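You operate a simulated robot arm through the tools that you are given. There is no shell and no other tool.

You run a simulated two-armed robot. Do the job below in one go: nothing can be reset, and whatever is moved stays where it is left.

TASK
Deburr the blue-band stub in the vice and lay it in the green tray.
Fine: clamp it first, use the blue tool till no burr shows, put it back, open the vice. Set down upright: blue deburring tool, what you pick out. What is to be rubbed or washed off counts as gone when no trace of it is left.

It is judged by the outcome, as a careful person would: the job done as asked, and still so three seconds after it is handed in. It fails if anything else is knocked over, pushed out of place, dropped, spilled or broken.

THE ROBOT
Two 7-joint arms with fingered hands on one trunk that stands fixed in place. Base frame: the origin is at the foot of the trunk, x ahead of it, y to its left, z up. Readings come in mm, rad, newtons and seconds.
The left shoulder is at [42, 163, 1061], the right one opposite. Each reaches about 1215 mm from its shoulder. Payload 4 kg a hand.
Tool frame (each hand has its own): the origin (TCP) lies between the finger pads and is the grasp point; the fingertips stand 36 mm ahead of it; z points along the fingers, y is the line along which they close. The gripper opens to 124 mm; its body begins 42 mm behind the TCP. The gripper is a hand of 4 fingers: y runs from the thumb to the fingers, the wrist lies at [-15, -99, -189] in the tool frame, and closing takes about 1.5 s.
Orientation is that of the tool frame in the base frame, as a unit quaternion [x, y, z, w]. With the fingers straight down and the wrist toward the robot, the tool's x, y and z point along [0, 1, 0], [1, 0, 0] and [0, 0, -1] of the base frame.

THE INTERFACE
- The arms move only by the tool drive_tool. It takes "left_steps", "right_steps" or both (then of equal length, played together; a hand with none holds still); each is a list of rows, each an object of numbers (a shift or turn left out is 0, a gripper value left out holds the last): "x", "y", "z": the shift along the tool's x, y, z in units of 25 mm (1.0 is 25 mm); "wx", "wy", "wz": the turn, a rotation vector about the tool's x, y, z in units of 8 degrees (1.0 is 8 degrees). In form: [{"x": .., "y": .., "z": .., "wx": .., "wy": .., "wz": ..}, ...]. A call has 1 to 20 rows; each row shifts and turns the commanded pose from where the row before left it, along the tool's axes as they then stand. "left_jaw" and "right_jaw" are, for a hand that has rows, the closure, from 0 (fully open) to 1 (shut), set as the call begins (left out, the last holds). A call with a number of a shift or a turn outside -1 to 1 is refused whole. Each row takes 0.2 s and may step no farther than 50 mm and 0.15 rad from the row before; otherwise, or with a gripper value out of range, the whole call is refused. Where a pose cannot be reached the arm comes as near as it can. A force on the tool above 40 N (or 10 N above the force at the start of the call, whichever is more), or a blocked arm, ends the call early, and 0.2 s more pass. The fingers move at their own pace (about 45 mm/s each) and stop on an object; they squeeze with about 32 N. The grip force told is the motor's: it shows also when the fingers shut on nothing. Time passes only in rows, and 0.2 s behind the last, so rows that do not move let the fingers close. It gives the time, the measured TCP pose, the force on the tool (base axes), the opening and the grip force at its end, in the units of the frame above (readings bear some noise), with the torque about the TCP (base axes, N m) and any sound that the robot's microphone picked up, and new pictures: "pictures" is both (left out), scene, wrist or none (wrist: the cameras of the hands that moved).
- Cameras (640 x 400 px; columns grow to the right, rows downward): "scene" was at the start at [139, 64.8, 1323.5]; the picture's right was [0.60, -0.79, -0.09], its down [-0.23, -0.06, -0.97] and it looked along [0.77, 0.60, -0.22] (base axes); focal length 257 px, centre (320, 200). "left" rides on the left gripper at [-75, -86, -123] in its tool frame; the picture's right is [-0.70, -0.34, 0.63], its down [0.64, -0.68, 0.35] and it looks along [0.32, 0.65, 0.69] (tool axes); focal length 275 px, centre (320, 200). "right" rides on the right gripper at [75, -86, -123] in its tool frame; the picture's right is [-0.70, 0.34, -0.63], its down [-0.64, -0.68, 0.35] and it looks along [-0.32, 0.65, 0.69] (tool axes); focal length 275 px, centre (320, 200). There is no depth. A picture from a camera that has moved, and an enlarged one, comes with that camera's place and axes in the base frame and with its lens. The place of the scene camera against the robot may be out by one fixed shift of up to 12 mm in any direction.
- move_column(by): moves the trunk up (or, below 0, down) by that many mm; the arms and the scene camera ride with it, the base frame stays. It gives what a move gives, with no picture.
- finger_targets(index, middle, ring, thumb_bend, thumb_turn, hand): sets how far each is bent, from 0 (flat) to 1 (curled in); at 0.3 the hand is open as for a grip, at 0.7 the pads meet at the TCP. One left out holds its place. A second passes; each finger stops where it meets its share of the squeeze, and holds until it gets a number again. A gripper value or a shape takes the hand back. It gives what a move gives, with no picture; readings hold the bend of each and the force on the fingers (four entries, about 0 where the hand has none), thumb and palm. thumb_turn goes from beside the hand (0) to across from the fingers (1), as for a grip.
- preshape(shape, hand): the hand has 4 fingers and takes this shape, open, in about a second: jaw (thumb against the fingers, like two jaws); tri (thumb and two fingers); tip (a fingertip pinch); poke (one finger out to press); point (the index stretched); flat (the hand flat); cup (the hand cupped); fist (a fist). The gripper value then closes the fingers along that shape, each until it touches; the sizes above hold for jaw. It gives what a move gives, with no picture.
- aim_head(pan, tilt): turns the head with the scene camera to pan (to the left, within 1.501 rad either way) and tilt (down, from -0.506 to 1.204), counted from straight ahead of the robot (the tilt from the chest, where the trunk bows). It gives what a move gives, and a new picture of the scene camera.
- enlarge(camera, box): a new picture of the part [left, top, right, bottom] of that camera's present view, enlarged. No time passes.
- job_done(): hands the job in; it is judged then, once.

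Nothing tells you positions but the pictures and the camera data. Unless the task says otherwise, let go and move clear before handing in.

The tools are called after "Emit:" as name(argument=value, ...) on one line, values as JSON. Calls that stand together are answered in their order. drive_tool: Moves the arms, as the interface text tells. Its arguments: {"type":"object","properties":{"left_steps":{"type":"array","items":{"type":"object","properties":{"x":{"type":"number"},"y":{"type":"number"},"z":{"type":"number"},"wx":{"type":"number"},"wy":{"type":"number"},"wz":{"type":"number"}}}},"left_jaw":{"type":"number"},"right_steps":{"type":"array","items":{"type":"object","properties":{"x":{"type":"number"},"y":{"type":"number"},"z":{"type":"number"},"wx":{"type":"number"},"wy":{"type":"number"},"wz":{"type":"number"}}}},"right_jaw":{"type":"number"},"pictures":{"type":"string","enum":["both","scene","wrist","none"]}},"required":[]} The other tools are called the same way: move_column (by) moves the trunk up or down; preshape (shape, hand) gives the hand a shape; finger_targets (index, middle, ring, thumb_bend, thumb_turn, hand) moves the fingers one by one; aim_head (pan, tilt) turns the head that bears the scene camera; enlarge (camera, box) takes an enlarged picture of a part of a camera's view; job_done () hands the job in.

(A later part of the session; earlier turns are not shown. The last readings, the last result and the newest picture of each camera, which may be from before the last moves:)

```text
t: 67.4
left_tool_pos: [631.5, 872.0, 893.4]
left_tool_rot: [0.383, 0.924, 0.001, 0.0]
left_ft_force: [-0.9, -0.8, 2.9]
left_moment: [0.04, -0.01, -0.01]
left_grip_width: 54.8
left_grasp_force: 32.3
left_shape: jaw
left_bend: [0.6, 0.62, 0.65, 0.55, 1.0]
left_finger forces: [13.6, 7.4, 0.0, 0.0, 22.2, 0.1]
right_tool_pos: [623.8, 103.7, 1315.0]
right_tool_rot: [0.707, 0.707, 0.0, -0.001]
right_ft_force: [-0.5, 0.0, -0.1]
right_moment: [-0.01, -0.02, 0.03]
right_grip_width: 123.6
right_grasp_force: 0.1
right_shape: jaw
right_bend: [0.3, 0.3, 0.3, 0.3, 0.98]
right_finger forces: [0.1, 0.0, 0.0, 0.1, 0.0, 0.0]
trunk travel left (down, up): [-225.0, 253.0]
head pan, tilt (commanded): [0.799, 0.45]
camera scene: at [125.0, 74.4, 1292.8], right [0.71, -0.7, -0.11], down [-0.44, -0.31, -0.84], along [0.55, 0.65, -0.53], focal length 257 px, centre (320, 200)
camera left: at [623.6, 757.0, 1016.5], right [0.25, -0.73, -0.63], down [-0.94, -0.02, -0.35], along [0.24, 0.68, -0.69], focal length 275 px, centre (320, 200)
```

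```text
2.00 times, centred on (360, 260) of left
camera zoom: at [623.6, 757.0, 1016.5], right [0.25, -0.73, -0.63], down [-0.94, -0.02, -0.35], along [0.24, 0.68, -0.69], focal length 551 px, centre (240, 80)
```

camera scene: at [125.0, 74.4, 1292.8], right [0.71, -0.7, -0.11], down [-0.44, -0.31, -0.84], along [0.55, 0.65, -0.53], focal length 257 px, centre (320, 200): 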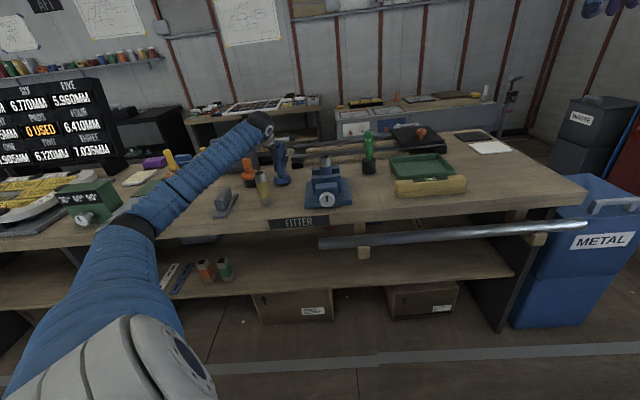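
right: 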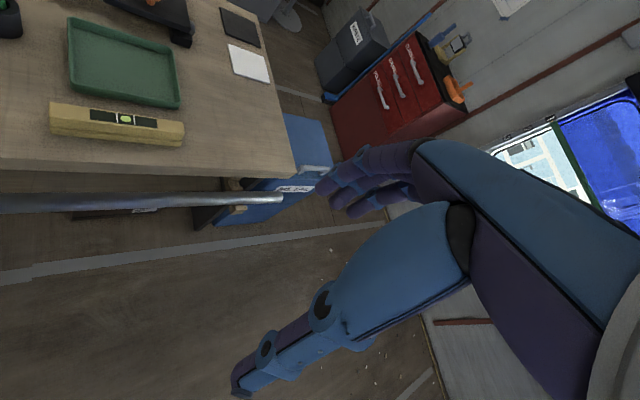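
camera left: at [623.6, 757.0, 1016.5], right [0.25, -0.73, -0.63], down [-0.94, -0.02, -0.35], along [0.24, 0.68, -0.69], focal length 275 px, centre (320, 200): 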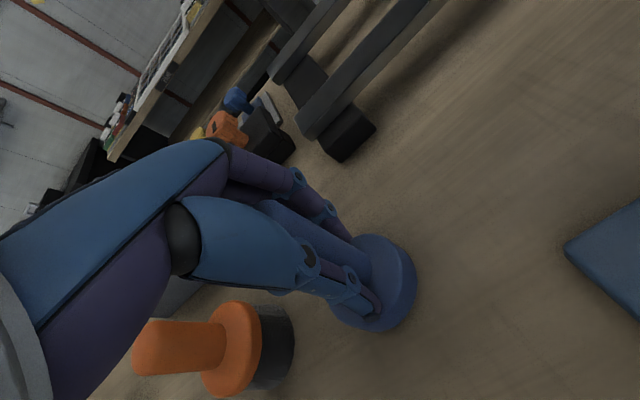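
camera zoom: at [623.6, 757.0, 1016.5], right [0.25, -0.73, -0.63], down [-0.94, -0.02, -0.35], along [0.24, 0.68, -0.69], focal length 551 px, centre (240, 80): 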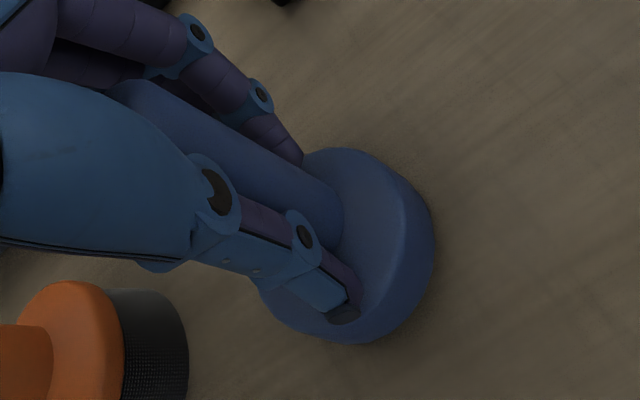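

Grip holds (thumb 22 N, index 14 N, middle 7 N). Lifting a little to check the tool comes up level.

Emit:
drive_tool(left_steps=[{"z": -0.3}, {"z": -0.4}, {"z": -0.5}, {}])

Emit:
enlarge(camera="scene", box=[246, 120, 326, 200])

Emit:
enlarge(camera="left", box=[240, 160, 480, 360])

```text
t: 68.4
left_tool_pos: [632.5, 870.5, 922.5]
left_tool_rot: [0.384, 0.923, -0.002, 0.0]
left_ft_force: [0.2, 0.1, -2.1]
left_moment: [-0.03, 0.0, -0.04]
left_grip_width: 54.4
left_grasp_force: 32.0
left_shape: jaw
left_bend: [0.6, 0.62, 0.65, 0.55, 1.0]
left_finger forces: [13.7, 7.3, 0.1, 0.0, 20.3, 0.0]
right_tool_pos: [624.0, 104.1, 1314.7]
right_tool_rot: [0.707, 0.707, 0.0, 0.001]
right_ft_force: [-0.1, -0.7, -0.4]
right_moment: [-0.01, 0.04, 0.01]
right_grip_width: 123.7
right_grasp_force: 0.1
right_shape: jaw
right_bend: [0.3, 0.3, 0.3, 0.3, 0.98]
right_finger forces: [0.1, 0.0, 0.1, 0.0, 0.0, 0.0]
trunk travel left (down, up): [-225.0, 253.0]
head pan, tilt (commanded): [0.799, 0.45]
camera scene: at [125.3, 74.9, 1292.7], right [0.71, -0.7, -0.11], down [-0.44, -0.31, -0.84], along [0.55, 0.65, -0.53], focal length 257 px, centre (320, 200)
camera left: at [625.2, 756.5, 1046.4], right [0.25, -0.73, -0.63], down [-0.94, -0.02, -0.34], along [0.24, 0.68, -0.69], focal length 275 px, centre (320, 200)
```

scene: 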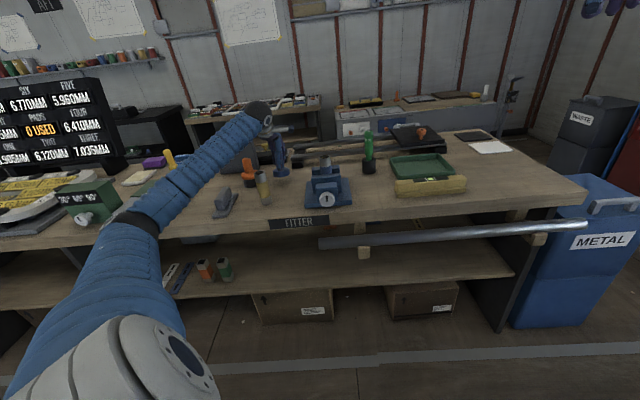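
left: 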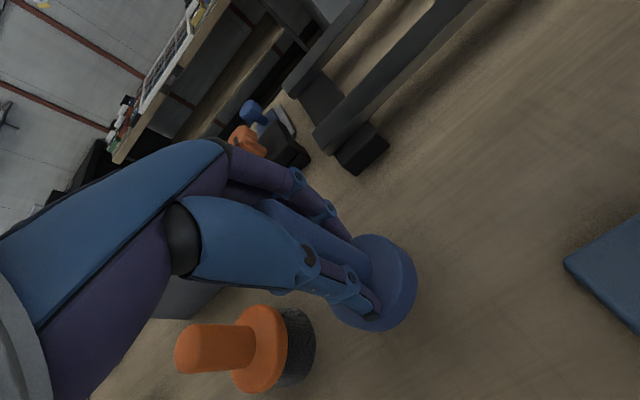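

```text
5.00 times, centred on (286, 160) of scene
camera zoom: at [125.3, 74.9, 1292.7], right [0.71, -0.7, -0.11], down [-0.44, -0.31, -0.84], along [0.55, 0.65, -0.53], focal length 1285 px, centre (490, 400)
```

zoom: 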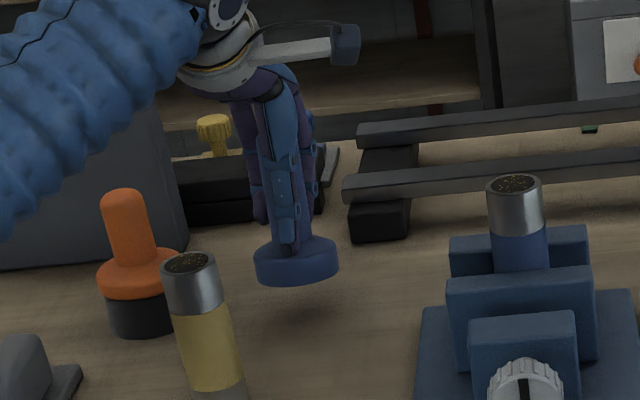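

```text
2.00 times, centred on (360, 260) of left
camera zoom: at [625.2, 756.5, 1046.4], right [0.25, -0.73, -0.63], down [-0.94, -0.02, -0.34], along [0.24, 0.68, -0.69], focal length 551 px, centre (240, 80)
```

zoom: 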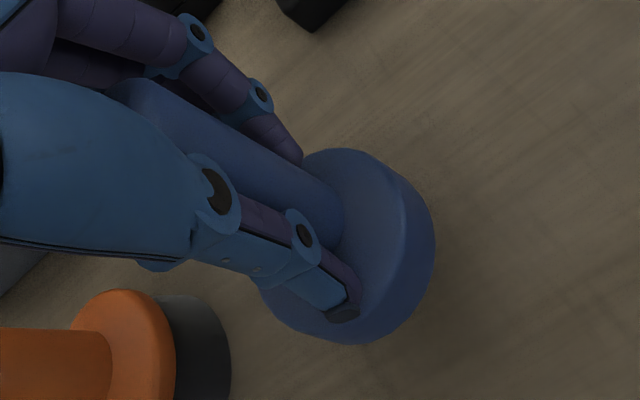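

The tool is held upright with clear air under it. Its disc bottom is about 75 mm below the TCP and about 7 mm toward the robot. Raising and moving over the clamped stub.

Emit:
drive_tool(left_steps=[{"z": -0.75}, {"z": -0.75}, {"z": -0.75}, {"z": -0.75}, {"z": -0.75}, {"z": -0.75}, {"z": -0.75}, {"z": -0.75}, {"x": -0.782, "y": -0.528}, {"x": -0.782, "y": -0.528}, {"x": -0.782, "y": -0.528}, {"x": -0.782, "y": -0.528}, {"x": -0.782, "y": -0.528}, {"x": -0.782, "y": -0.528}, {"x": -0.782, "y": -0.528}, {"x": -0.782, "y": -0.528}, {"x": -0.782, "y": -0.528}, {}])

Emit:
enlarge(camera="scene", box=[270, 110, 390, 210])

Emit:
enlarge(camera="left", box=[280, 180, 480, 340])

```text
t: 72.2
left_tool_pos: [671.0, 662.7, 1070.9]
left_tool_rot: [0.383, 0.924, -0.001, -0.001]
left_ft_force: [1.3, -0.2, -1.8]
left_moment: [0.03, -0.01, 0.0]
left_grip_width: 54.6
left_grasp_force: 32.1
left_shape: jaw
left_bend: [0.6, 0.62, 0.65, 0.55, 1.0]
left_finger forces: [13.7, 7.5, 0.0, 0.0, 20.8, 0.0]
right_tool_pos: [623.7, 103.7, 1315.4]
right_tool_rot: [0.708, 0.707, -0.001, 0.0]
right_ft_force: [0.4, 0.5, 0.0]
right_moment: [0.03, -0.02, 0.0]
right_grip_width: 123.8
right_grasp_force: 0.1
right_shape: jaw
right_bend: [0.3, 0.3, 0.3, 0.3, 0.98]
right_finger forces: [0.0, 0.0, 0.1, 0.0, 0.0, 0.1]
trunk travel left (down, up): [-225.0, 253.0]
head pan, tilt (commanded): [0.799, 0.45]
camera scene: at [125.3, 74.9, 1292.8], right [0.71, -0.7, -0.11], down [-0.44, -0.31, -0.84], along [0.55, 0.65, -0.53], focal length 257 px, centre (320, 200)
camera left: at [663.3, 549.1, 1194.0], right [0.25, -0.73, -0.63], down [-0.94, -0.02, -0.35], along [0.24, 0.68, -0.69], focal length 275 px, centre (320, 200)
```

scene: 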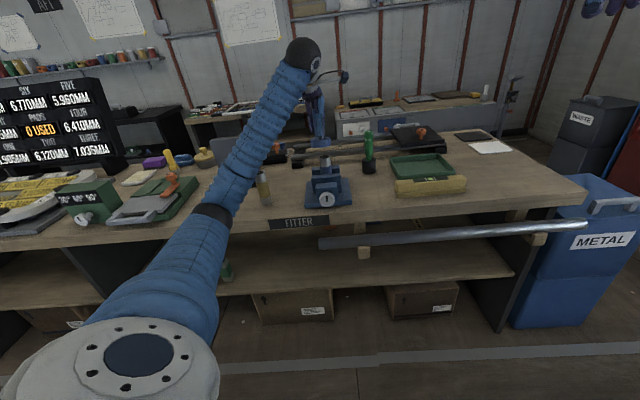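
left: 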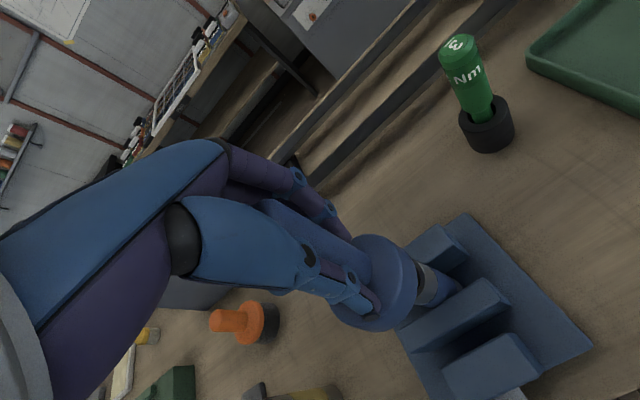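

```text
4.00 times, centred on (330, 160) of scene
camera zoom: at [125.3, 74.9, 1292.8], right [0.71, -0.7, -0.11], down [-0.44, -0.31, -0.84], along [0.55, 0.65, -0.53], focal length 1028 px, centre (280, 360)
```

zoom: 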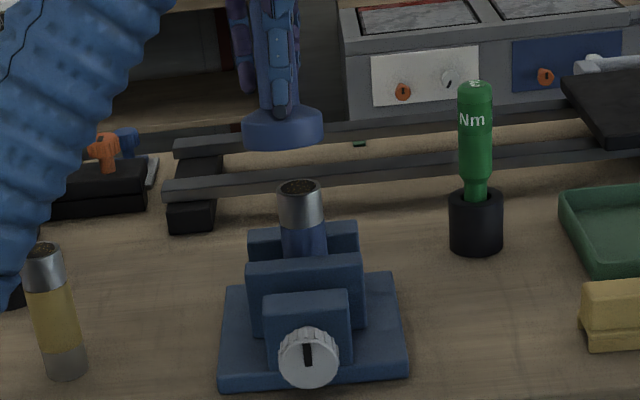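

```text
2.50 times, centred on (380, 260) of left
camera zoom: at [663.3, 549.1, 1194.0], right [0.25, -0.73, -0.63], down [-0.94, -0.02, -0.35], along [0.24, 0.68, -0.69], focal length 688 px, centre (170, 50)
```

zoom: 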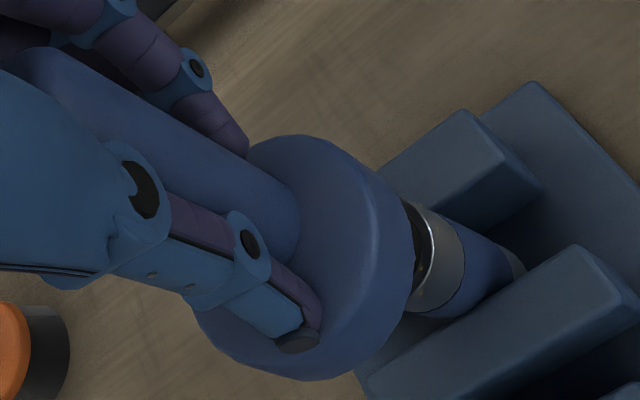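

The disc hovers above the stub; it looks about 5 mm left of centre. I'll correct and descend to just above contact.

Emit:
drive_tool(left_steps=[{"x": -0.2, "y": 0.12}, {"z": 0.35}, {"z": 0.35}, {"z": 0.3}, {"z": 0.16}])

Emit:
enlarge(camera="scene", box=[290, 120, 370, 190])

Emit:
enlarge(camera="left", box=[320, 200, 480, 320])

```text
t: 73.4
left_tool_pos: [677.2, 660.6, 1043.7]
left_tool_rot: [0.384, 0.923, -0.001, 0.0]
left_ft_force: [1.4, -0.6, -1.3]
left_moment: [0.06, 0.01, 0.01]
left_grip_width: 54.6
left_grasp_force: 31.6
left_shape: jaw
left_bend: [0.6, 0.62, 0.65, 0.55, 1.0]
left_finger forces: [13.7, 7.6, 0.1, 0.0, 21.0, 0.0]
right_tool_pos: [623.9, 103.7, 1315.3]
right_tool_rot: [0.707, 0.707, -0.001, 0.0]
right_ft_force: [0.1, 0.0, -0.2]
right_moment: [-0.01, 0.01, -0.02]
right_grip_width: 123.9
right_grasp_force: 0.0
right_shape: jaw
right_bend: [0.3, 0.3, 0.3, 0.3, 0.98]
right_finger forces: [0.0, 0.1, 0.0, 0.0, 0.0, 0.0]
trunk travel left (down, up): [-225.0, 253.0]
head pan, tilt (commanded): [0.799, 0.45]
camera scene: at [125.5, 74.7, 1292.7], right [0.71, -0.7, -0.11], down [-0.44, -0.31, -0.84], along [0.55, 0.65, -0.53], focal length 257 px, centre (320, 200)
camera left: at [669.9, 546.7, 1166.0], right [0.25, -0.73, -0.63], down [-0.94, -0.02, -0.35], along [0.24, 0.68, -0.69], focal length 275 px, centre (320, 200)
```

scene: 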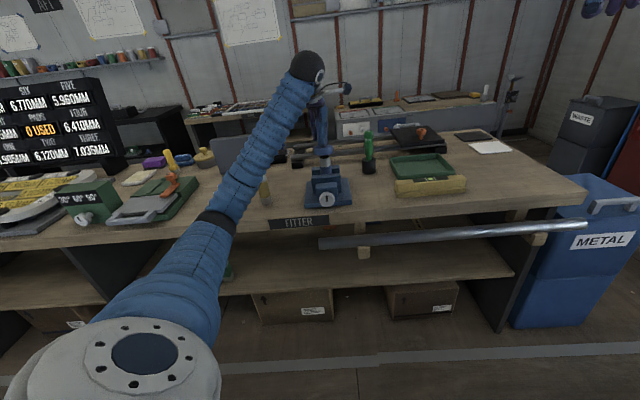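
left: 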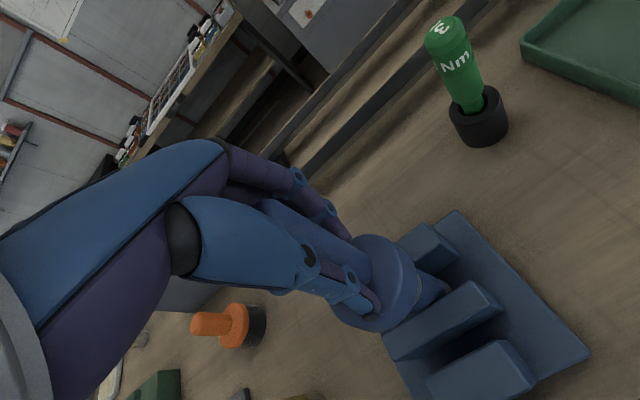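

```text
5.71 times, centred on (330, 155) of scene
camera zoom: at [125.5, 74.7, 1292.7], right [0.71, -0.7, -0.11], down [-0.44, -0.31, -0.84], along [0.55, 0.65, -0.53], focal length 1469 px, centre (263, 457)
```

zoom: 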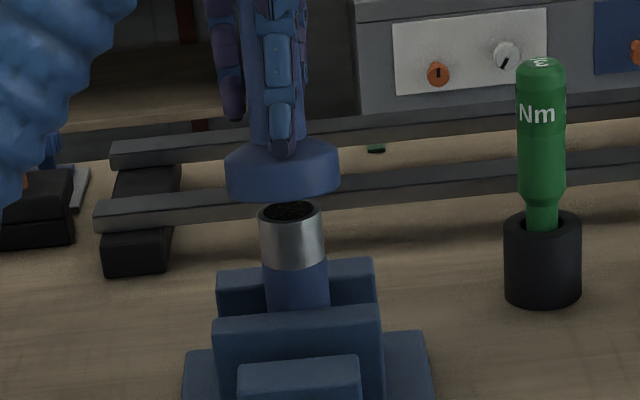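

```text
3.33 times, centred on (400, 260) of left
camera zoom: at [669.9, 546.7, 1166.0], right [0.25, -0.73, -0.63], down [-0.94, -0.02, -0.35], along [0.24, 0.68, -0.69], focal length 918 px, centre (53, 0)
```

zoom: 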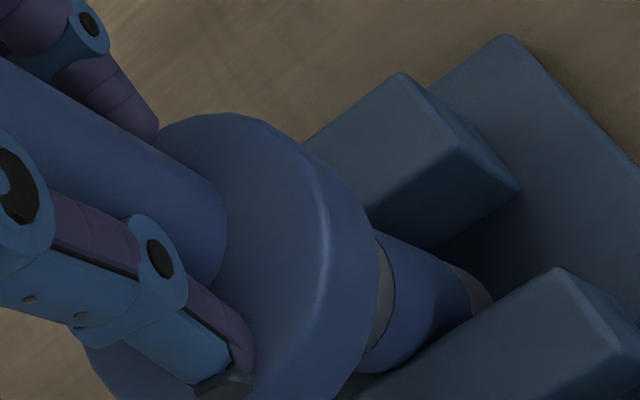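

Emit:
enlarge(camera="scene", box=[308, 140, 348, 170])

```text
13.33 times, centred on (328, 155) of scene
camera zoom: at [125.5, 74.7, 1292.7], right [0.71, -0.7, -0.11], down [-0.44, -0.31, -0.84], along [0.55, 0.65, -0.53], focal length 3428 px, centre (213, 800)
```

zoom: 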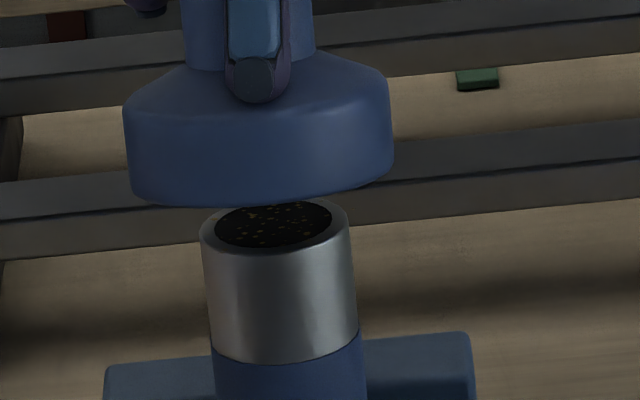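

The disc is parallel to the stub's end and laterally within 2 mm. I'll lower gently in small steps to find contact.

Emit:
drive_tool(left_steps=[{"z": 0.1}, {"z": 0.1}, {"z": 0.1}, {}], pictures="none")

```text
t: 74.4
left_tool_pos: [678.6, 661.9, 1035.7]
left_tool_rot: [0.384, 0.923, -0.001, 0.0]
left_ft_force: [0.7, -0.1, -1.1]
left_moment: [0.0, 0.01, 0.0]
left_grip_width: 54.5
left_grasp_force: 32.5
left_shape: jaw
left_bend: [0.6, 0.62, 0.65, 0.55, 1.0]
left_finger forces: [13.8, 7.6, 0.1, 0.1, 21.0, 0.0]
right_tool_pos: [623.4, 102.9, 1314.8]
right_tool_rot: [0.707, 0.707, 0.0, 0.0]
right_ft_force: [0.6, 0.5, 0.4]
right_moment: [0.02, 0.01, 0.02]
right_grip_width: 123.6
right_grasp_force: 0.2
right_shape: jaw
right_bend: [0.3, 0.3, 0.3, 0.3, 0.98]
right_finger forces: [0.0, 0.0, 0.1, 0.0, 0.0, 0.0]
trunk travel left (down, up): [-225.0, 253.0]
head pan, tilt (commanded): [0.799, 0.45]
```

Emit:
drive_tool(left_steps=[{"z": 0.1}, {"z": 0.1}, {}], pictures="none")

Emit:
enlarge(camera="scene", box=[308, 140, 348, 170])

```text
t: 75.2
left_tool_pos: [677.6, 660.6, 1031.9]
left_tool_rot: [0.382, 0.924, 0.0, 0.001]
left_ft_force: [0.2, -0.3, 8.7]
left_moment: [0.04, -0.05, -0.02]
left_grip_width: 54.5
left_grasp_force: 32.1
left_shape: jaw
left_bend: [0.6, 0.62, 0.65, 0.55, 1.0]
left_finger forces: [14.0, 8.1, 0.0, 0.0, 25.0, 0.0]
right_tool_pos: [623.5, 102.5, 1316.1]
right_tool_rot: [0.707, 0.707, 0.0, -0.001]
right_ft_force: [0.3, -0.9, 0.1]
right_moment: [0.0, -0.01, 0.01]
right_grip_width: 123.8
right_grasp_force: 0.0
right_shape: jaw
right_bend: [0.3, 0.3, 0.3, 0.3, 0.98]
right_finger forces: [0.0, 0.0, 0.0, 0.1, 0.0, 0.0]
trunk travel left (down, up): [-225.0, 253.0]
head pan, tilt (commanded): [0.799, 0.45]
```

```text
13.33 times, centred on (328, 155) of scene
camera zoom: at [124.7, 74.1, 1293.0], right [0.71, -0.7, -0.11], down [-0.44, -0.31, -0.84], along [0.55, 0.65, -0.53], focal length 3428 px, centre (213, 800)
```

zoom: 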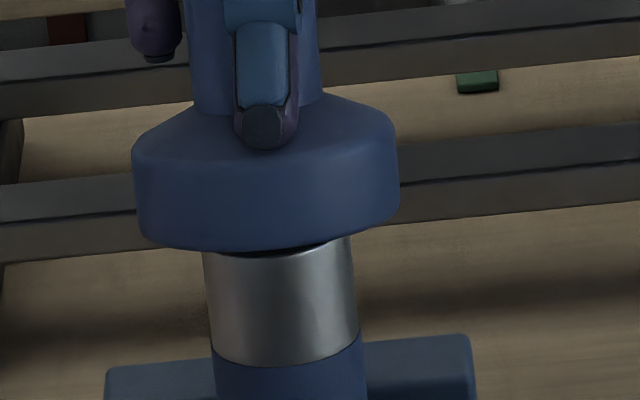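

Contact found at TCP z≈1032 with about 9 N, and the disc parallel. It sits about 16 mm too far back, so I'll slide it toward me to centre, then rub in circles.

Emit:
drive_tool(left_steps=[{"y": -0.2}, {"y": -0.2}, {"y": -0.2}, {"x": 0.3}, {"x": 0.1, "y": -0.3}, {"x": -0.3, "y": -0.1}, {"x": -0.4, "y": 0.1}, {"x": -0.1, "y": 0.4}, {"x": 0.2, "y": 0.3}, {"x": 0.4, "y": 0.0}, {"x": 0.2, "y": -0.4}, {"x": -0.3, "y": -0.3}, {"x": -0.4, "y": 0.1}, {"x": -0.1, "y": 0.4}, {"x": 0.2, "y": 0.1}, {"x": 0.2, "y": -0.3}], pictures="none")

Emit:
enlarge(camera="scene", box=[308, 140, 348, 170])

```text
t: 78.6
left_tool_pos: [666.9, 646.9, 1031.1]
left_tool_rot: [0.383, 0.924, -0.001, 0.0]
left_ft_force: [2.1, 1.6, 10.1]
left_moment: [0.31, -0.38, -0.01]
left_grip_width: 55.6
left_grasp_force: 32.1
left_shape: jaw
left_bend: [0.59, 0.61, 0.65, 0.54, 1.0]
left_finger forces: [16.7, 10.0, 0.1, 0.0, 26.3, 0.0]
right_tool_pos: [624.1, 103.0, 1314.4]
right_tool_rot: [0.708, 0.707, 0.0, -0.001]
right_ft_force: [-0.6, -0.4, 0.4]
right_moment: [0.0, -0.02, 0.01]
right_grip_width: 123.7
right_grasp_force: 0.0
right_shape: jaw
right_bend: [0.3, 0.3, 0.3, 0.3, 0.98]
right_finger forces: [0.0, 0.1, 0.0, 0.0, 0.0, 0.1]
trunk travel left (down, up): [-225.0, 253.0]
head pan, tilt (commanded): [0.799, 0.45]
```

```text
13.33 times, centred on (328, 155) of scene
camera zoom: at [124.8, 74.1, 1292.9], right [0.71, -0.7, -0.11], down [-0.44, -0.31, -0.84], along [0.55, 0.65, -0.53], focal length 3428 px, centre (213, 800)
```

zoom: 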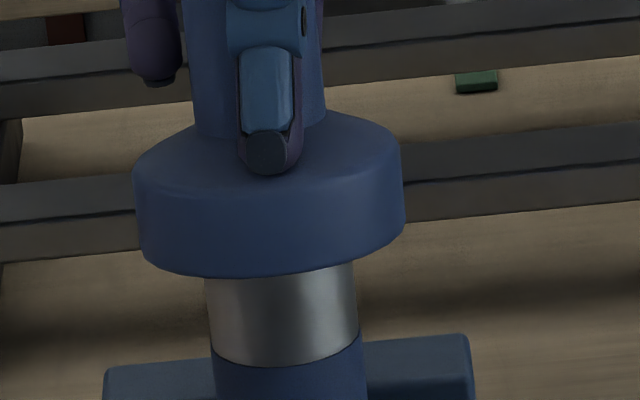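

The disc now lies flat and centred on the stub. I'll lift a bit to see how much burr remains.

Emit:
drive_tool(left_steps=[{"z": -0.5}, {"z": -0.8}, {"z": -0.5, "y": 0.4}, {"y": 0.8}], pictures="none")

Emit:
enlarge(camera="scene", box=[308, 140, 348, 170])

Emit:
enlarge(camera="left", box=[280, 180, 480, 340])

```text
t: 79.6
left_tool_pos: [688.4, 671.4, 1076.0]
left_tool_rot: [0.383, 0.924, 0.0, -0.001]
left_ft_force: [0.0, -0.3, -1.1]
left_moment: [0.01, -0.01, 0.01]
left_grip_width: 55.1
left_grasp_force: 32.0
left_shape: jaw
left_bend: [0.59, 0.61, 0.65, 0.54, 1.0]
left_finger forces: [14.2, 8.7, 0.0, 0.0, 22.6, 0.0]
right_tool_pos: [624.8, 103.7, 1314.1]
right_tool_rot: [0.707, 0.708, 0.0, -0.001]
right_ft_force: [0.8, 0.7, -0.8]
right_moment: [0.02, 0.01, -0.02]
right_grip_width: 123.7
right_grasp_force: 0.0
right_shape: jaw
right_bend: [0.3, 0.3, 0.3, 0.3, 0.98]
right_finger forces: [0.1, 0.1, 0.1, 0.0, 0.1, 0.0]
trunk travel left (down, up): [-225.0, 253.0]
head pan, tilt (commanded): [0.799, 0.45]
```

```text
13.33 times, centred on (328, 155) of scene
camera zoom: at [125.7, 75.0, 1292.6], right [0.71, -0.7, -0.11], down [-0.44, -0.31, -0.84], along [0.55, 0.65, -0.53], focal length 3428 px, centre (213, 800)
```

zoom: 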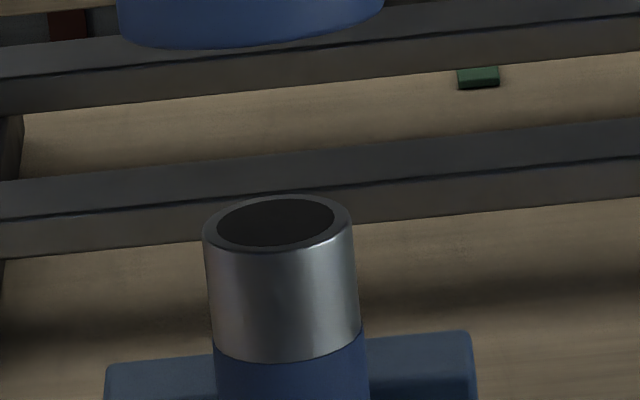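

```text
2.50 times, centred on (380, 260) of left
camera zoom: at [681.7, 557.7, 1199.5], right [0.25, -0.73, -0.63], down [-0.94, -0.02, -0.34], along [0.24, 0.68, -0.69], focal length 688 px, centre (170, 50)
```

zoom: 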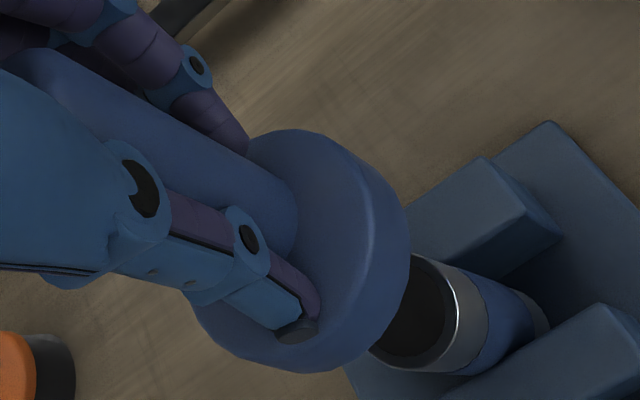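

The gold flecks look gone. I'll zoom in harder to confirm no trace remains anywhere on the end.

Emit:
enlarge(camera="scene", box=[321, 152, 337, 162])

Emit:
enlarge(camera="left", box=[425, 275, 481, 331])

```text
16.00 times, centred on (329, 157) of scene
camera zoom: at [125.7, 75.0, 1292.6], right [0.71, -0.7, -0.11], down [-0.44, -0.31, -0.84], along [0.55, 0.65, -0.53], focal length 4113 px, centre (176, 888)
```

zoom: 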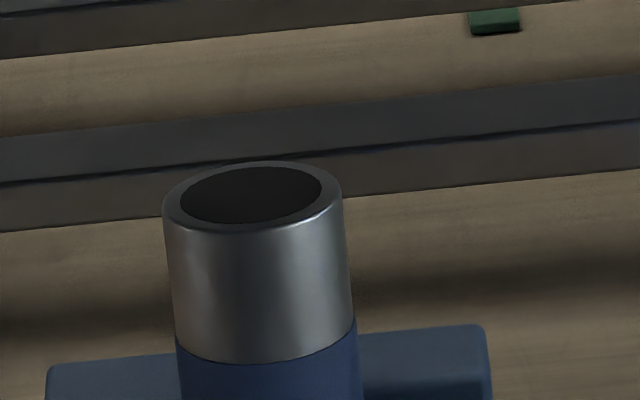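

```text
7.14 times, centred on (453, 303) of left
camera zoom: at [681.7, 557.7, 1199.5], right [0.25, -0.73, -0.63], down [-0.94, -0.02, -0.34], along [0.24, 0.68, -0.69], focal length 1966 px, centre (-630, -536)
```

zoom: 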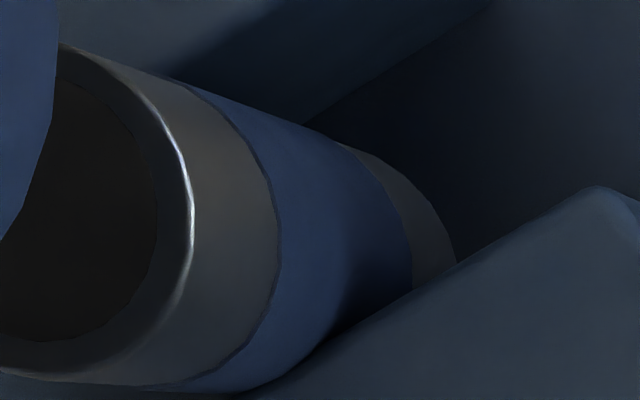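

The end is clean. I'll carry the tool back above its original spot, then re-check the stub in full light and measure the tool's tilt before setting it down.

Emit:
drive_tool(left_steps=[{"x": 0.91, "y": 0.5075}, {"x": 0.91, "y": 0.5075}, {"x": 0.91, "y": 0.5075}, {"x": 0.91, "y": 0.5075}, {"x": 0.91, "y": 0.5075}, {"x": 0.91, "y": 0.5075}, {"x": 0.91, "y": 0.5075}, {"x": 0.91, "y": 0.5075}, {"z": 0.76}, {"z": 0.76}, {"z": 0.76}, {"z": 0.76}, {}])

Emit:
enlarge(camera="scene", box=[256, 120, 312, 160])

Emit:
enlarge(camera="scene", box=[313, 147, 345, 167])

Emit:
enlarge(camera="left", box=[240, 160, 480, 360])

```text
t: 82.4
left_tool_pos: [629.6, 870.8, 998.0]
left_tool_rot: [0.384, 0.923, -0.001, 0.0]
left_ft_force: [0.1, 0.3, -1.6]
left_moment: [0.01, -0.03, 0.0]
left_grip_width: 55.0
left_grasp_force: 32.4
left_shape: jaw
left_bend: [0.59, 0.61, 0.65, 0.54, 1.0]
left_finger forces: [14.2, 8.8, 0.0, 0.1, 22.8, 0.0]
right_tool_pos: [623.9, 102.8, 1314.5]
right_tool_rot: [0.708, 0.707, 0.0, 0.0]
right_ft_force: [0.5, 0.0, 0.5]
right_moment: [0.0, 0.01, -0.05]
right_grip_width: 123.8
right_grasp_force: 0.0
right_shape: jaw
right_bend: [0.3, 0.3, 0.3, 0.3, 0.98]
right_finger forces: [0.0, 0.0, 0.0, 0.1, 0.0, 0.1]
trunk travel left (down, up): [-225.0, 253.0]
head pan, tilt (commanded): [0.799, 0.45]
camera scene: at [125.2, 74.7, 1292.8], right [0.71, -0.7, -0.11], down [-0.44, -0.31, -0.84], along [0.55, 0.65, -0.53], focal length 257 px, centre (320, 200)
camera left: at [622.3, 757.3, 1121.9], right [0.25, -0.73, -0.63], down [-0.94, -0.02, -0.35], along [0.24, 0.68, -0.69], focal length 275 px, centre (320, 200)
```

scene: 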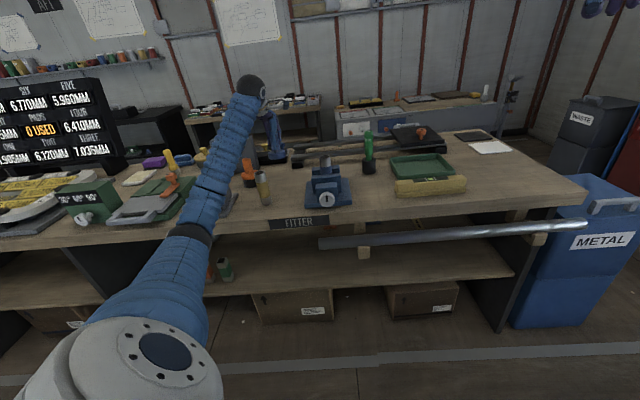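
left: 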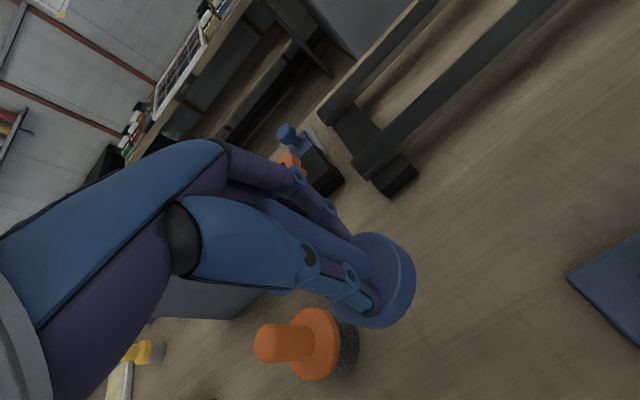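

```text
10.00 times, centred on (284, 140) of scene
camera zoom: at [125.2, 74.7, 1292.8], right [0.71, -0.7, -0.11], down [-0.44, -0.31, -0.84], along [0.55, 0.65, -0.53], focal length 2571 px, centre (680, 800)
```

zoom: 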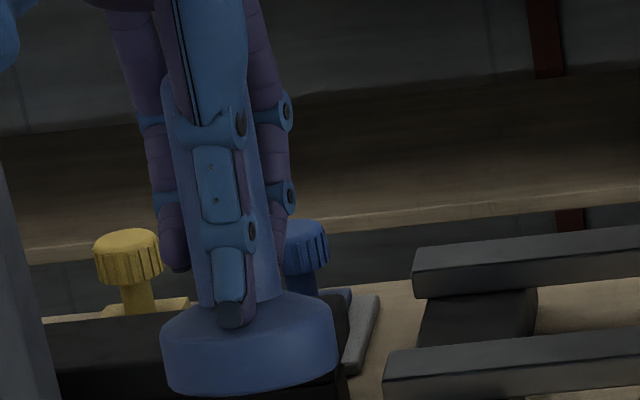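

```text
16.00 times, centred on (329, 157) of scene
camera zoom: at [125.2, 74.7, 1292.8], right [0.71, -0.7, -0.11], down [-0.44, -0.31, -0.84], along [0.55, 0.65, -0.53], focal length 4113 px, centre (176, 888)
```

zoom: 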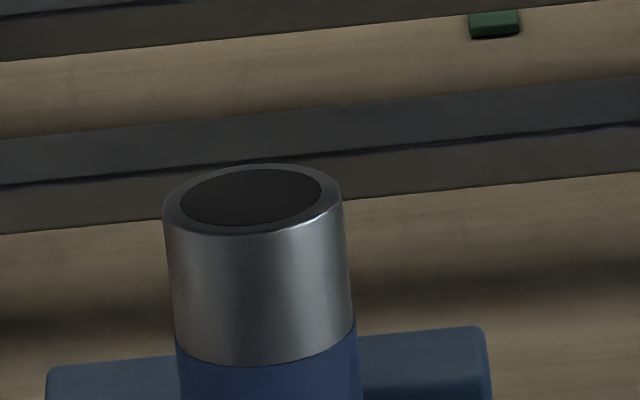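

```text
2.00 times, centred on (360, 260) of left
camera zoom: at [622.3, 757.3, 1121.9], right [0.25, -0.73, -0.63], down [-0.94, -0.02, -0.35], along [0.24, 0.68, -0.69], focal length 551 px, centre (240, 80)
```

zoom: 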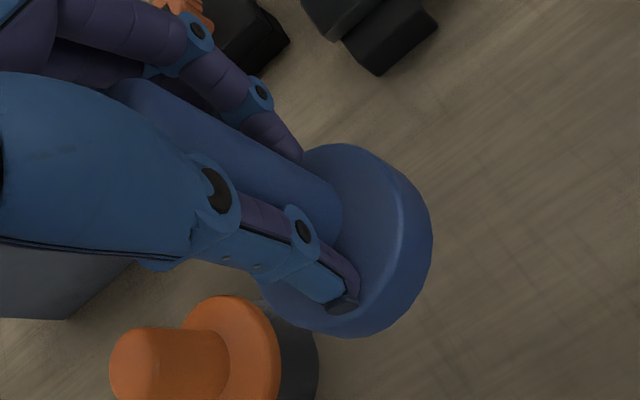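

The stub end is spotless in full light. The tool hangs about 6° off-vertical in the grip, so I'll tilt the hand to level the disc and descend over its original spot.

Emit:
drive_tool(left_steps=[{"x": -0.105, "y": 0.043}, {"wx": -0.375}, {"wx": -0.375}, {"z": 0.7638, "y": -0.0803}, {"z": 0.7638, "y": -0.0803}, {"z": 0.7638, "y": -0.0803}, {"z": 0.7638, "y": -0.0803}, {}])

Emit:
enlarge(camera="scene", box=[256, 145, 312, 185])

Emit:
enlarge(camera="left", box=[240, 160, 480, 360])

```text
t: 84.2
left_tool_pos: [634.0, 868.7, 921.2]
left_tool_rot: [0.383, 0.922, 0.048, 0.02]
left_ft_force: [-0.3, -0.5, -2.0]
left_moment: [0.01, 0.02, 0.02]
left_grip_width: 54.7
left_grasp_force: 31.9
left_shape: jaw
left_bend: [0.59, 0.61, 0.65, 0.54, 1.0]
left_finger forces: [14.1, 8.7, 0.0, 0.1, 23.0, 0.1]
right_tool_pos: [622.3, 103.4, 1314.4]
right_tool_rot: [0.708, 0.706, 0.0, 0.0]
right_ft_force: [0.1, 0.2, -0.8]
right_moment: [0.0, -0.01, -0.03]
right_grip_width: 123.6
right_grasp_force: 0.0
right_shape: jaw
right_bend: [0.3, 0.3, 0.3, 0.3, 0.98]
right_finger forces: [0.0, 0.0, 0.1, 0.1, 0.0, 0.1]
trunk travel left (down, up): [-225.0, 253.0]
head pan, tilt (commanded): [0.799, 0.45]
camera scene: at [125.2, 74.6, 1292.8], right [0.71, -0.7, -0.11], down [-0.44, -0.31, -0.84], along [0.55, 0.65, -0.53], focal length 257 px, centre (320, 200)
camera left: at [617.4, 747.0, 1034.4], right [0.3, -0.68, -0.66], down [-0.91, 0.0, -0.41], along [0.29, 0.73, -0.62], focal length 275 px, centre (320, 200)
```

scene: 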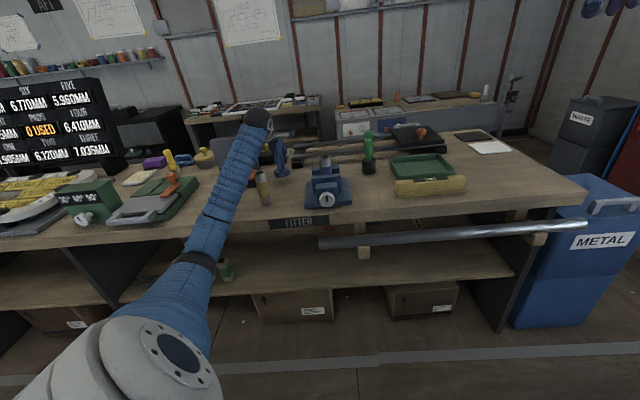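
left: 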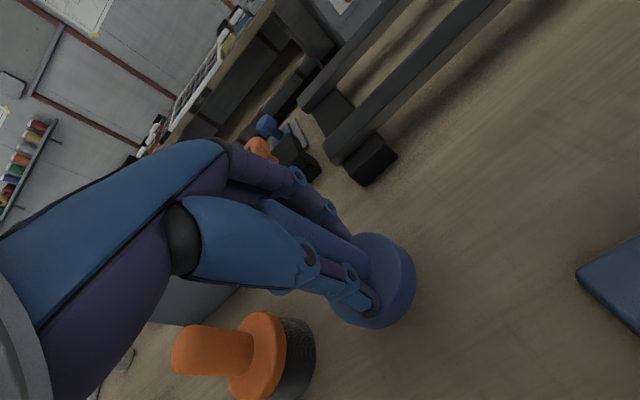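

```text
10.00 times, centred on (284, 165) of scene
camera zoom: at [125.2, 74.6, 1292.8], right [0.71, -0.7, -0.11], down [-0.44, -0.31, -0.84], along [0.55, 0.65, -0.53], focal length 2571 px, centre (680, 550)
```

zoom: 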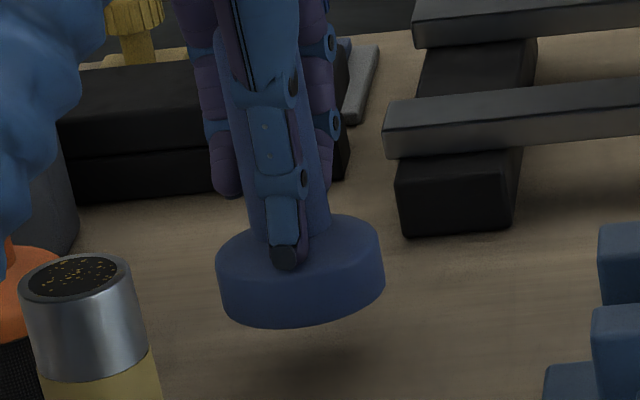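

```text
2.00 times, centred on (360, 260) of left
camera zoom: at [617.4, 747.0, 1034.4], right [0.3, -0.68, -0.66], down [-0.91, 0.0, -0.41], along [0.29, 0.73, -0.62], focal length 551 px, centre (240, 80)
```

zoom: 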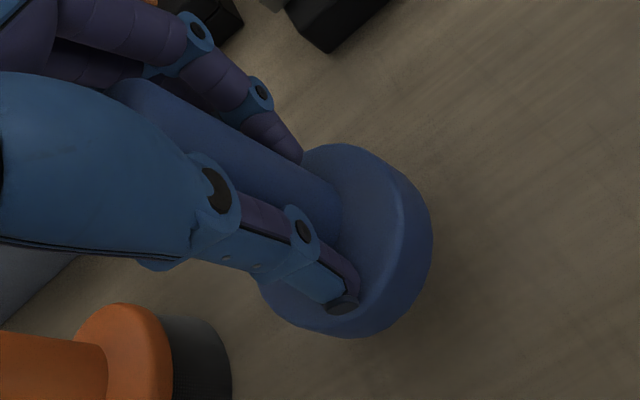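

Nearly level now. A final 3° of levelling, then lower most of the remaining gap.

Emit:
drive_tool(left_steps=[{"wx": -0.375}, {"y": -0.158, "z": -0.025}, {"z": 0.395, "y": -0.0625}, {"z": 0.395, "y": -0.0625}, {}], pictures="none")

Emit:
enlarge(camera="scene", box=[256, 150, 312, 190])

```text
t: 85.4
left_tool_pos: [632.0, 868.5, 901.7]
left_tool_rot: [0.382, 0.921, 0.072, 0.029]
left_ft_force: [0.5, -0.8, -1.3]
left_moment: [0.01, -0.02, 0.02]
left_grip_width: 55.0
left_grasp_force: 32.3
left_shape: jaw
left_bend: [0.59, 0.61, 0.65, 0.54, 1.0]
left_finger forces: [14.0, 8.6, 0.0, 0.0, 23.1, 0.1]
right_tool_pos: [623.2, 103.6, 1314.4]
right_tool_rot: [0.707, 0.707, 0.0, 0.0]
right_ft_force: [-0.1, -0.7, -0.2]
right_moment: [0.0, -0.03, 0.01]
right_grip_width: 123.8
right_grasp_force: 0.0
right_shape: jaw
right_bend: [0.3, 0.3, 0.3, 0.3, 0.98]
right_finger forces: [0.0, 0.0, 0.1, 0.0, 0.1, 0.1]
trunk travel left (down, up): [-225.0, 253.0]
head pan, tilt (commanded): [0.799, 0.45]
```

```text
10.00 times, centred on (284, 170) of scene
camera zoom: at [125.3, 74.8, 1292.8], right [0.71, -0.7, -0.11], down [-0.44, -0.31, -0.84], along [0.55, 0.65, -0.53], focal length 2571 px, centre (680, 500)
```

zoom: 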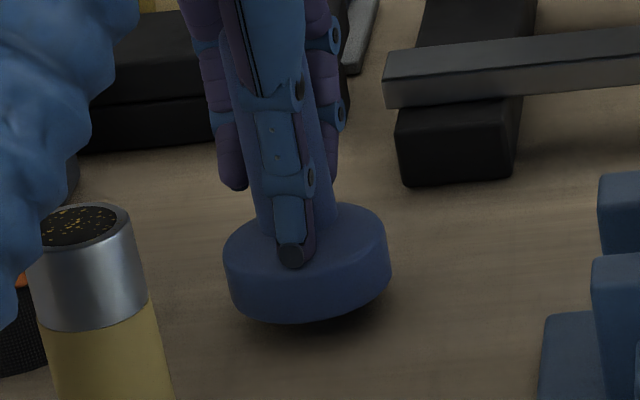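

Emit:
drive_tool(left_steps=[{"wy": 0.375}, {"x": -0.12}, {"z": 0.079, "y": -0.0125}, {"z": 0.079, "y": -0.0125}, {}], pictures="none")

Emit:
enlarge(camera="scene", box=[256, 150, 312, 190])

```text
t: 86.6
left_tool_pos: [632.3, 865.4, 898.5]
left_tool_rot: [0.38, 0.921, 0.081, 0.006]
left_ft_force: [-0.5, 0.2, -1.5]
left_moment: [-0.04, 0.05, -0.03]
left_grip_width: 55.0
left_grasp_force: 31.9
left_shape: jaw
left_bend: [0.59, 0.61, 0.65, 0.54, 1.0]
left_finger forces: [14.0, 8.7, 0.0, 0.1, 23.1, 0.0]
right_tool_pos: [622.6, 104.4, 1314.8]
right_tool_rot: [0.707, 0.707, -0.001, 0.0]
right_ft_force: [-1.0, 0.5, 0.9]
right_moment: [0.05, 0.0, -0.01]
right_grip_width: 124.0
right_grasp_force: 0.1
right_shape: jaw
right_bend: [0.3, 0.3, 0.3, 0.3, 0.98]
right_finger forces: [0.0, 0.0, 0.0, 0.1, 0.1, 0.0]
trunk travel left (down, up): [-225.0, 253.0]
head pan, tilt (commanded): [0.799, 0.45]
```

```text
10.00 times, centred on (284, 170) of scene
camera zoom: at [125.3, 74.8, 1292.8], right [0.71, -0.7, -0.11], down [-0.44, -0.31, -0.84], along [0.55, 0.65, -0.53], focal length 2571 px, centre (680, 500)
```

zoom: 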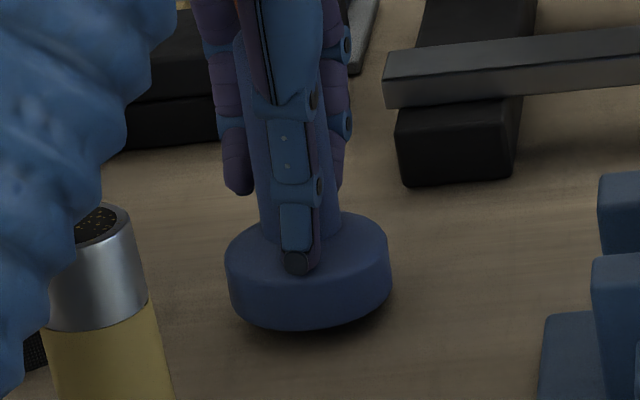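

Emit:
drive_tool(left_steps=[{"z": 0.079, "y": -0.0125}, {"z": 0.079, "y": -0.0125}, {}], pictures="none")

Emit:
enlarge(camera="scene", box=[256, 150, 312, 190])

```text
t: 87.4
left_tool_pos: [634.4, 866.1, 895.1]
left_tool_rot: [0.38, 0.921, 0.082, 0.006]
left_ft_force: [-0.3, 0.5, -0.6]
left_moment: [-0.03, 0.02, 0.0]
left_grip_width: 54.8
left_grasp_force: 31.5
left_shape: jaw
left_bend: [0.59, 0.61, 0.65, 0.54, 1.0]
left_finger forces: [14.0, 8.6, 0.0, 0.1, 23.1, 0.0]
right_tool_pos: [624.0, 103.2, 1314.4]
right_tool_rot: [0.707, 0.707, 0.0, 0.0]
right_ft_force: [-0.9, -0.6, 0.5]
right_moment: [-0.01, -0.01, -0.01]
right_grip_width: 123.6
right_grasp_force: 0.0
right_shape: jaw
right_bend: [0.3, 0.3, 0.3, 0.3, 0.98]
right_finger forces: [0.0, 0.0, 0.0, 0.1, 0.0, 0.0]
trunk travel left (down, up): [-225.0, 253.0]
head pan, tilt (commanded): [0.799, 0.45]
```

```text
10.00 times, centred on (284, 170) of scene
camera zoom: at [125.3, 74.8, 1292.7], right [0.71, -0.7, -0.11], down [-0.44, -0.31, -0.84], along [0.55, 0.65, -0.53], focal length 2571 px, centre (680, 500)
```

zoom: 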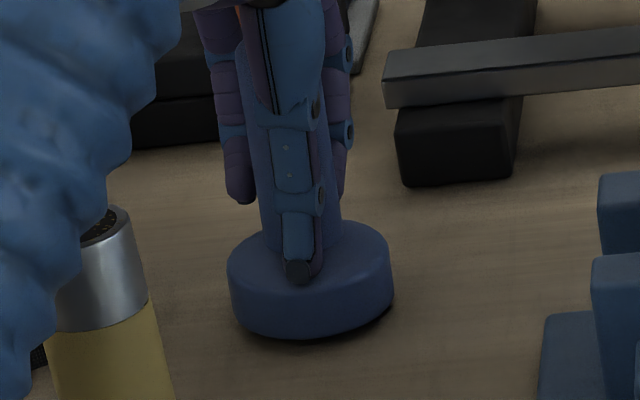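

Emit:
drive_tool(left_steps=[{"z": 0.079, "y": -0.0125}, {"z": 0.079, "y": -0.0125}, {}], pictures="none")

Emit:
enlarge(camera="scene", box=[256, 150, 312, 190])

```text
t: 88.2
left_tool_pos: [632.5, 866.8, 891.2]
left_tool_rot: [0.381, 0.921, 0.082, 0.006]
left_ft_force: [0.7, 0.1, -0.3]
left_moment: [-0.03, -0.02, 0.04]
left_grip_width: 55.3
left_grasp_force: 32.1
left_shape: jaw
left_bend: [0.59, 0.61, 0.65, 0.54, 1.0]
left_finger forces: [14.1, 8.7, 0.0, 0.0, 23.3, 0.1]
right_tool_pos: [623.6, 103.7, 1315.3]
right_tool_rot: [0.707, 0.707, 0.0, -0.001]
right_ft_force: [0.7, 0.2, -0.2]
right_moment: [-0.03, -0.01, 0.02]
right_grip_width: 123.5
right_grasp_force: 0.0
right_shape: jaw
right_bend: [0.3, 0.3, 0.3, 0.3, 0.98]
right_finger forces: [0.0, 0.0, 0.1, 0.1, 0.1, 0.0]
trunk travel left (down, up): [-225.0, 253.0]
head pan, tilt (commanded): [0.799, 0.45]
```

```text
10.00 times, centred on (284, 170) of scene
camera zoom: at [125.3, 74.8, 1292.8], right [0.71, -0.7, -0.11], down [-0.44, -0.31, -0.84], along [0.55, 0.65, -0.53], focal length 2571 px, centre (680, 500)
```

zoom: 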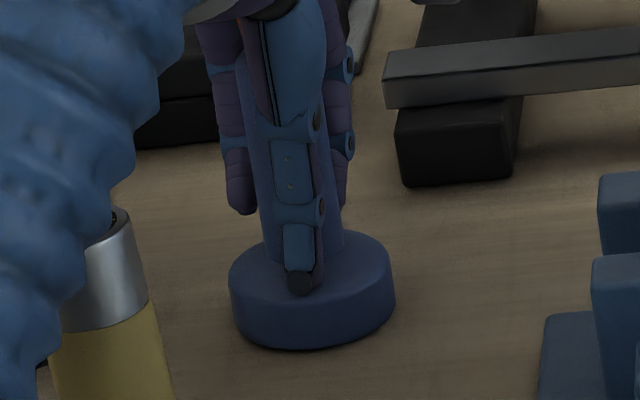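

The disc is at its original outline and the weight is coming off. One more millimetre or two, then release.

Emit:
drive_tool(left_steps=[{"z": 0.06, "y": -0.01}, {}], pictures="none")

Emit:
drive_tool(left_steps=[{}, {}, {}, {}, {}, {}, {}], left_jaw=0.3, pictures="wrist")

Emit:
enlarge(camera="scene", box=[256, 150, 312, 190])

```text
t: 88.8
left_tool_pos: [631.9, 866.1, 889.9]
left_tool_rot: [0.38, 0.921, 0.082, 0.006]
left_ft_force: [-0.5, 2.3, 4.0]
left_moment: [-0.06, -0.09, 0.01]
left_grip_width: 54.8
left_grasp_force: 31.7
left_shape: jaw
left_bend: [0.59, 0.61, 0.65, 0.54, 1.0]
left_finger forces: [14.6, 9.2, 0.1, 0.1, 24.5, 0.0]
right_tool_pos: [623.5, 101.3, 1315.5]
right_tool_rot: [0.707, 0.707, 0.0, -0.001]
right_ft_force: [-0.6, -0.1, -0.4]
right_moment: [0.03, 0.02, -0.03]
right_grip_width: 123.7
right_grasp_force: 0.1
right_shape: jaw
right_bend: [0.3, 0.3, 0.3, 0.3, 0.98]
right_finger forces: [0.0, 0.0, 0.1, 0.0, 0.0, 0.0]
trunk travel left (down, up): [-225.0, 253.0]
head pan, tilt (commanded): [0.799, 0.45]
```

```text
t: 90.4
left_tool_pos: [632.0, 866.4, 889.6]
left_tool_rot: [0.381, 0.921, 0.081, 0.006]
left_ft_force: [-0.8, 0.4, 0.6]
left_moment: [0.01, -0.01, 0.01]
left_grip_width: 86.6
left_grasp_force: 0.1
left_shape: jaw
left_bend: [0.35, 0.38, 0.37, 0.5, 0.99]
left_finger forces: [0.0, 0.1, 0.1, 0.0, 0.0, 0.0]
right_tool_pos: [623.3, 103.3, 1315.3]
right_tool_rot: [0.707, 0.707, -0.001, 0.0]
right_ft_force: [0.7, 0.3, -0.2]
right_moment: [0.0, 0.0, -0.01]
right_grip_width: 123.6
right_grasp_force: 0.0
right_shape: jaw
right_bend: [0.3, 0.3, 0.3, 0.3, 0.98]
right_finger forces: [0.0, 0.1, 0.1, 0.0, 0.0, 0.1]
trunk travel left (down, up): [-225.0, 253.0]
head pan, tilt (commanded): [0.799, 0.45]
camera left: at [616.8, 735.2, 992.8], right [0.3, -0.63, -0.71], down [-0.91, 0.03, -0.41], along [0.28, 0.78, -0.57], focal length 275 px, centre (320, 200)
```

left: 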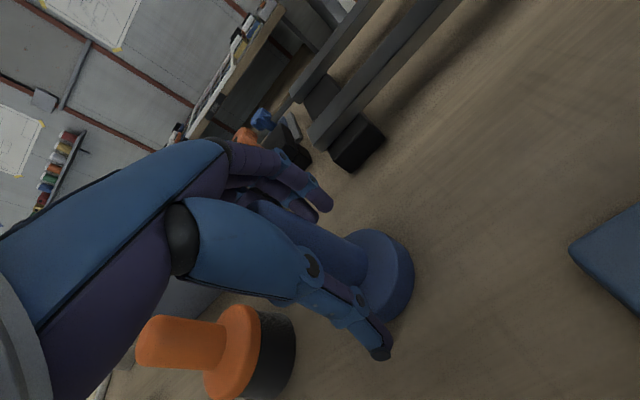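

```text
10.00 times, centred on (284, 170) of scene
camera zoom: at [125.3, 74.7, 1292.8], right [0.71, -0.7, -0.11], down [-0.44, -0.31, -0.84], along [0.55, 0.65, -0.53], focal length 2571 px, centre (680, 500)
```

zoom: 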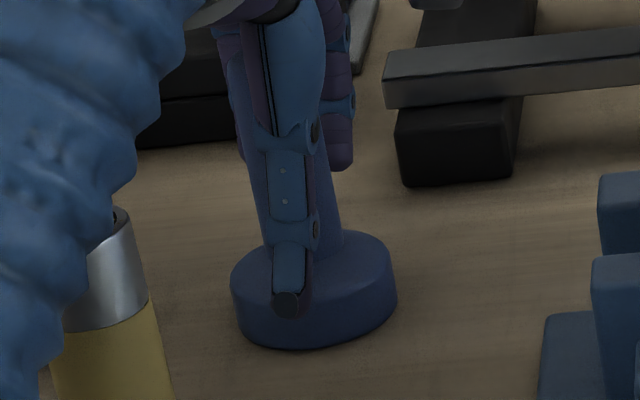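

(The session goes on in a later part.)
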